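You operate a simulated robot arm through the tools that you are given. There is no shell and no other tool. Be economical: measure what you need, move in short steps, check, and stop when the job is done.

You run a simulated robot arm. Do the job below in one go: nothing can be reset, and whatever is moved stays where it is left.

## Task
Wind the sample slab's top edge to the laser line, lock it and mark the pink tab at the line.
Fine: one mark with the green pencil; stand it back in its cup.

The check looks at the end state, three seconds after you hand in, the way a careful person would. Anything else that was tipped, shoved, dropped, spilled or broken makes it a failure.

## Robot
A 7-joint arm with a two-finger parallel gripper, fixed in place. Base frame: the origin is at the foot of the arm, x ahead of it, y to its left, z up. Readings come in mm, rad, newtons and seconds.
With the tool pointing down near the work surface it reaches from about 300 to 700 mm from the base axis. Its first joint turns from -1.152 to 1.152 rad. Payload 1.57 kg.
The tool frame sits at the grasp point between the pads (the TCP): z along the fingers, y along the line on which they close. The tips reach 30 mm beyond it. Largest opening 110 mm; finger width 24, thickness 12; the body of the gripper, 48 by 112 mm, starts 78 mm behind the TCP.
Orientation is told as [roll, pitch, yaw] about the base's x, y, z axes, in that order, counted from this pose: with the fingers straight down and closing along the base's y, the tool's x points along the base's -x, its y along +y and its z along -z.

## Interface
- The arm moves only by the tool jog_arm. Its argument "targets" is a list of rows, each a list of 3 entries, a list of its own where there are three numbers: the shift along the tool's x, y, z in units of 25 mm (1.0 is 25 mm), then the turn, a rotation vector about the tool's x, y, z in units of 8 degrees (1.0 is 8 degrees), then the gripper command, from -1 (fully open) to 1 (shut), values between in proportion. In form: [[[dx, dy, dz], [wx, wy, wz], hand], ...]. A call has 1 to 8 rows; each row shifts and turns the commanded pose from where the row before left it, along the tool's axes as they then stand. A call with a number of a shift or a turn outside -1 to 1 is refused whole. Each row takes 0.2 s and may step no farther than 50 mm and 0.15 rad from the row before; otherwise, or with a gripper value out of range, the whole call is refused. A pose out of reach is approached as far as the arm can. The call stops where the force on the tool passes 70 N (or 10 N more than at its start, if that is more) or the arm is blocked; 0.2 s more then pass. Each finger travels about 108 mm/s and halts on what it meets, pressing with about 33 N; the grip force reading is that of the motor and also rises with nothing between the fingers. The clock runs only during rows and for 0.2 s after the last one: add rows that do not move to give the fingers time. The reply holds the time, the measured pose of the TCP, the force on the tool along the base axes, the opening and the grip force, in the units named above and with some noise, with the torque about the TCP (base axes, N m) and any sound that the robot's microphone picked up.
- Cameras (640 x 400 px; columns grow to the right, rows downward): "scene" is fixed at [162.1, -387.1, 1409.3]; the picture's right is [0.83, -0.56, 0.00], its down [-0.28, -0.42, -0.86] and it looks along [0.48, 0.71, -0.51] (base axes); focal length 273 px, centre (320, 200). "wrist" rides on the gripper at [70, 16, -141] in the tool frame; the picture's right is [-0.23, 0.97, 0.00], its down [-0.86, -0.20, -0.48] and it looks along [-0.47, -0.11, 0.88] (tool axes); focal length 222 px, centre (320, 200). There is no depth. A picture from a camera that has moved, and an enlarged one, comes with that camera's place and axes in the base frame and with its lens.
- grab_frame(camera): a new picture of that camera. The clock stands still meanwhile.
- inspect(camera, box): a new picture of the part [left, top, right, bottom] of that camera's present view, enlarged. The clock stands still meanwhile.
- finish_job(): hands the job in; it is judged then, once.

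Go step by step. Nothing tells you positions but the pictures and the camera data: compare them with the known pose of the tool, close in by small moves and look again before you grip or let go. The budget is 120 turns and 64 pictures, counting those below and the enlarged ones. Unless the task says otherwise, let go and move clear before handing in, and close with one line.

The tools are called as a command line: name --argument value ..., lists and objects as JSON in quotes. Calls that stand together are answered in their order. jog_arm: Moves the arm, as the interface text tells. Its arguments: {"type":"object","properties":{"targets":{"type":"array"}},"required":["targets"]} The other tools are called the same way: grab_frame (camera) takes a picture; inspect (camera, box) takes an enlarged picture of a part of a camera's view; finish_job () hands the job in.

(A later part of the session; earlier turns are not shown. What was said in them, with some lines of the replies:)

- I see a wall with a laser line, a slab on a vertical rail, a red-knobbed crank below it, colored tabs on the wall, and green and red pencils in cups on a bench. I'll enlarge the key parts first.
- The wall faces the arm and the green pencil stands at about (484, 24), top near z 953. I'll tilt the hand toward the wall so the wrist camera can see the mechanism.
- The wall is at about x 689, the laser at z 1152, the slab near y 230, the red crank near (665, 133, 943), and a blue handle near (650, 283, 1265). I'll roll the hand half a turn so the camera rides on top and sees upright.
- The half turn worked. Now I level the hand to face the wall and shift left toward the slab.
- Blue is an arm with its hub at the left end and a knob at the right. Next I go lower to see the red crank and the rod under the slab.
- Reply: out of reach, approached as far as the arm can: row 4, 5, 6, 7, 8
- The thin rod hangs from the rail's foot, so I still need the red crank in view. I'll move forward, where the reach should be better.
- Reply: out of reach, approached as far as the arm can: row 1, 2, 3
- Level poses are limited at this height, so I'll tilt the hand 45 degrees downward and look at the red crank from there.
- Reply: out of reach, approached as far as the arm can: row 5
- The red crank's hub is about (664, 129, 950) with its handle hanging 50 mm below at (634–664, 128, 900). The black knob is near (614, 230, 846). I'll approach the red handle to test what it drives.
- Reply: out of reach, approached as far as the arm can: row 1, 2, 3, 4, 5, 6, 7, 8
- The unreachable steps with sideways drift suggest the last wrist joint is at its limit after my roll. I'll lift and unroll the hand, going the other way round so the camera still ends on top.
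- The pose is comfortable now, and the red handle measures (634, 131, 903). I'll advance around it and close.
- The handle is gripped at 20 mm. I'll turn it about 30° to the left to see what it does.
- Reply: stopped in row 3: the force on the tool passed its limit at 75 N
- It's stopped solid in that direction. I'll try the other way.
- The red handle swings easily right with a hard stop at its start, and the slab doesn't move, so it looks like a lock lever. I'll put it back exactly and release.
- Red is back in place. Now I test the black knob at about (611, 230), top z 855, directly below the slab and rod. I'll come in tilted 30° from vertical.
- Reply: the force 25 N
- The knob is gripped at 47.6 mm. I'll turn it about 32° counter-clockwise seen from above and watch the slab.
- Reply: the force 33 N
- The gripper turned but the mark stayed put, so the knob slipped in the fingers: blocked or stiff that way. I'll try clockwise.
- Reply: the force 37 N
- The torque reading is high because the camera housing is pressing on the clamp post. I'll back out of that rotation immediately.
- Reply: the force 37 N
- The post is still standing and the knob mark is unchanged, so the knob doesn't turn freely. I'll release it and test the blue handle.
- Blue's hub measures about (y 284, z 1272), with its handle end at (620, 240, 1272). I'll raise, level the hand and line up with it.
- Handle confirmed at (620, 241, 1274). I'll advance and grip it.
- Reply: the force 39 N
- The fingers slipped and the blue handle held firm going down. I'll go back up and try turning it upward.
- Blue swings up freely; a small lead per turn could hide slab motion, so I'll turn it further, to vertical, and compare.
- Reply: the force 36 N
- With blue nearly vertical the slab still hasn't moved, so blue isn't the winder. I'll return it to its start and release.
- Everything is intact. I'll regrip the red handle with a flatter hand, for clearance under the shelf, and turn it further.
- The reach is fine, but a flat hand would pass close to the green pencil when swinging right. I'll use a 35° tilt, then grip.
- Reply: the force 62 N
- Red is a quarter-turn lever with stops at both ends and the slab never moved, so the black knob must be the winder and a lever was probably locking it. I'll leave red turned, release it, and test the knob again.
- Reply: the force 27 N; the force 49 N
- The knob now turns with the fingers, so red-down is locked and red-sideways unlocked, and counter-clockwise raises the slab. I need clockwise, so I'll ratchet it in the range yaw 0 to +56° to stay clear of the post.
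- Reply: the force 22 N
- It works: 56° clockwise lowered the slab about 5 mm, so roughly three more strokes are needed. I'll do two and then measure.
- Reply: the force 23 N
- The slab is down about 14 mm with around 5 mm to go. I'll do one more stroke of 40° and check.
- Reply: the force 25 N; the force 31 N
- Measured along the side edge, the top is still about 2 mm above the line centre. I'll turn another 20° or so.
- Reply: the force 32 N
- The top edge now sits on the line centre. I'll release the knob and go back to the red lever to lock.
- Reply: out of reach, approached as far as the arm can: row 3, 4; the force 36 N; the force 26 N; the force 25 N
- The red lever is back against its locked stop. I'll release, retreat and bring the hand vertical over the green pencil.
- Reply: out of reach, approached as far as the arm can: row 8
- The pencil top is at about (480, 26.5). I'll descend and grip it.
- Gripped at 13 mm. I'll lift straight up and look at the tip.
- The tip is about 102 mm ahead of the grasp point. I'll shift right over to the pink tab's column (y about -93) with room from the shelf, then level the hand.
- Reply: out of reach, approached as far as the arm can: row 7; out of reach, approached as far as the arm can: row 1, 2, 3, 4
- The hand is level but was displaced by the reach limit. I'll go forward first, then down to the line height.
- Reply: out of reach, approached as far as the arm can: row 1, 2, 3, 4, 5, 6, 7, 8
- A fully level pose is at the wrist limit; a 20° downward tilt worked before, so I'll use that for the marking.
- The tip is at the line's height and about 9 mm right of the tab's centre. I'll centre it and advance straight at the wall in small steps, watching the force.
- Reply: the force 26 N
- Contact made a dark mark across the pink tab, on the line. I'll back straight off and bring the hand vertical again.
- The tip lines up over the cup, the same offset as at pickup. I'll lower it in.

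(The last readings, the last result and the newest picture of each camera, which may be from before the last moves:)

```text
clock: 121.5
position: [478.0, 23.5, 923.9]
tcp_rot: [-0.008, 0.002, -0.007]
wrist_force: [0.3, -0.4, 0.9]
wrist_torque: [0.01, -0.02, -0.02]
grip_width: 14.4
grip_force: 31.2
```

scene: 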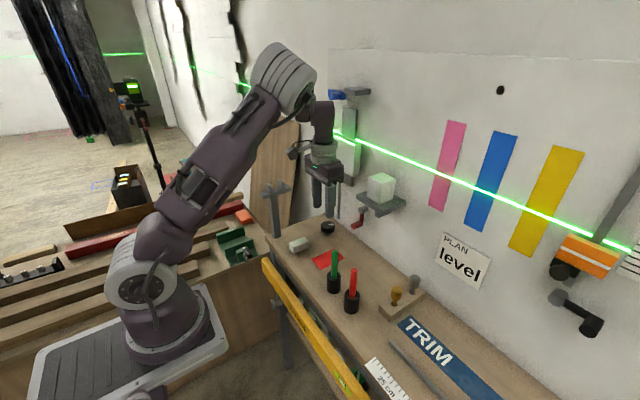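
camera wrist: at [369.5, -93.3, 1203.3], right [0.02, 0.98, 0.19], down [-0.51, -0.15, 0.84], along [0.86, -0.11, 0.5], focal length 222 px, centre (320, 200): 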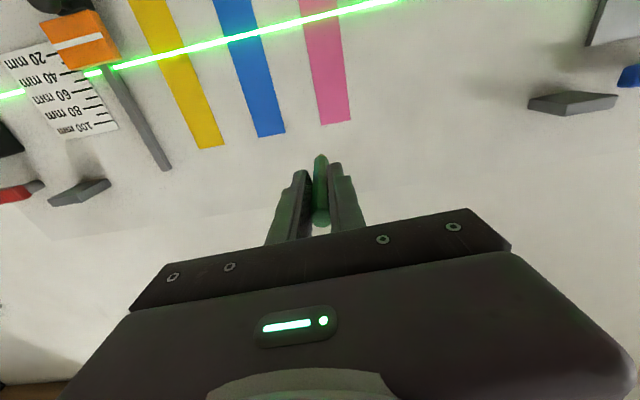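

jog_arm --targets '[[[0, 0, 0.08], [0, 0, 0], 1], [[0, 0, 0.08], [0, 0, 0], 1], [[0, 0, 0.08], [0, 0, 0], 1], [[0, 0, 0], [0, 0, 0], 1]]'

```text
clock: 122.5
position: [477.7, 22.7, 918.0]
tcp_rot: [-0.008, 0.0, -0.006]
wrist_force: [4.1, 0.6, 26.7]
wrist_torque: [-0.06, -0.46, 0.01]
grip_width: 14.5
grip_force: 30.9
```

The tip now rests on the cup's bottom. I'll ease off, open gently and lift straight up.

jog_arm --targets '[[[0, 0, -0.06], [0, 0, 0], 1], [[0, 0, 0], [0, 0, 0], 0.6], [[0, 0, 0], [0, 0, 0], 0.3], [[0, 0, 0], [0, 0, 0], 0.2], [[0, 0, -0.8], [0, 0, 0], 0.2], [[0, 0, -1], [0, 0, 0], 0.2], [[0, 0, -1], [0, 0, 0], 0.2], [[0, 0, -1], [0, 0, 0], 0.2]]'

jog_arm --targets '[[[0, 0, -1], [0, 0, 0], 0.2], [[0, 0, -1], [0, 0, 0], 0.2], [[0.8, 0, -1], [0, 0, 0], 0.2], [[1, 0, -1], [0, 0, 0], 0.2], [[1, 0, -1], [0, 0, 0], 0.2], [[1, 0, -1], [0, 0, 0], 0.2]]'

grab_frame --camera "scene"

inspect --camera "scene" --box '[310, 80, 480, 300]'

```text
clock: 124.3
position: [478.1, 24.4, 1013.3]
tcp_rot: [-0.009, 0.003, -0.004]
wrist_force: [0.2, -0.7, 0.2]
wrist_torque: [0.01, -0.02, -0.03]
grip_width: 44.0
grip_force: 0.0
```

```text
clock: 125.7
position: [382.0, 25.7, 1164.4]
tcp_rot: [-0.008, 0.003, -0.004]
wrist_force: [1.1, -0.6, -0.3]
wrist_torque: [0.0, 0.0, -0.02]
grip_width: 44.0
grip_force: 0.1
```

```text
2 pictures are left
```

scene: 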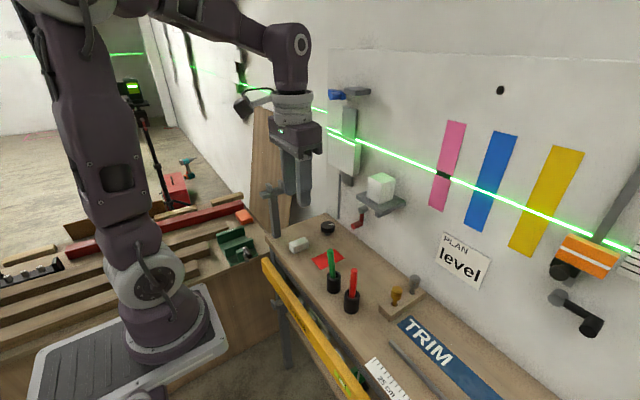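

```text
1.82 times, centred on (395, 190) of scene
camera zoom: at [162.1, -387.1, 1409.3], right [0.83, -0.56, 0.0], down [-0.28, -0.42, -0.86], along [0.48, 0.71, -0.51], focal length 496 px, centre (184, 218)
```

zoom: 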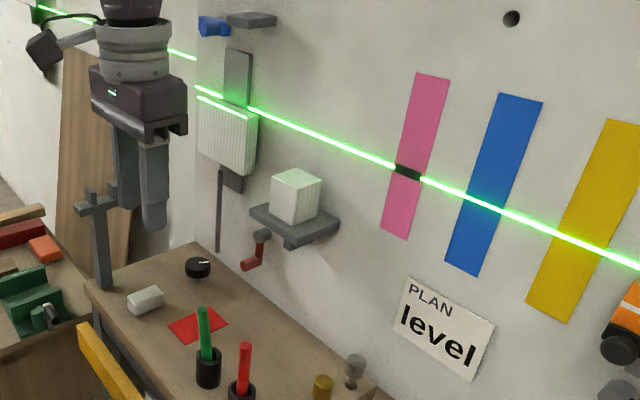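

Pencil is back in its cup, the mark sits on the line and red is down. One last close check of the slab's edge.

inspect --camera "scene" --box '[348, 135, 368, 150]'

```text
16.00 times, centred on (358, 142) of scene
camera zoom: at [162.1, -387.1, 1409.3], right [0.83, -0.56, 0.0], down [-0.28, -0.42, -0.86], along [0.48, 0.71, -0.51], focal length 4369 px, centre (-288, 1120)
```

zoom: 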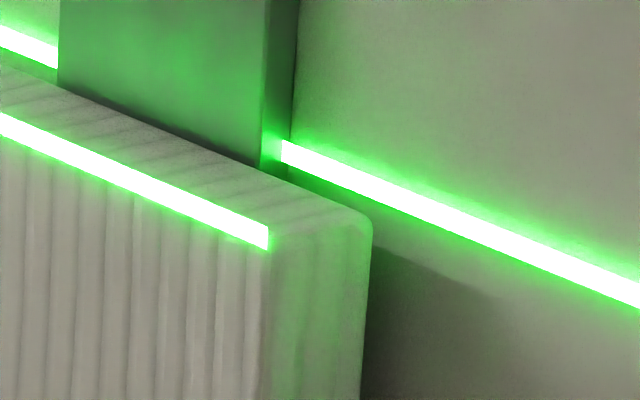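

The slab edge still sits on the line and everything is in place, so I'm handing in.

finish_job

```text
The job is handed in.
```

The slab's top edge is on the laser line as near as the pictures show, it's locked with the red lever, and the pink tab carries one green-pencil mark at the line. The pencil is back in its cup. While turning the knob, the camera housing pressed briefly on the clamp post, which didn't visibly move. I also swung the blue lever while testing and put it back.
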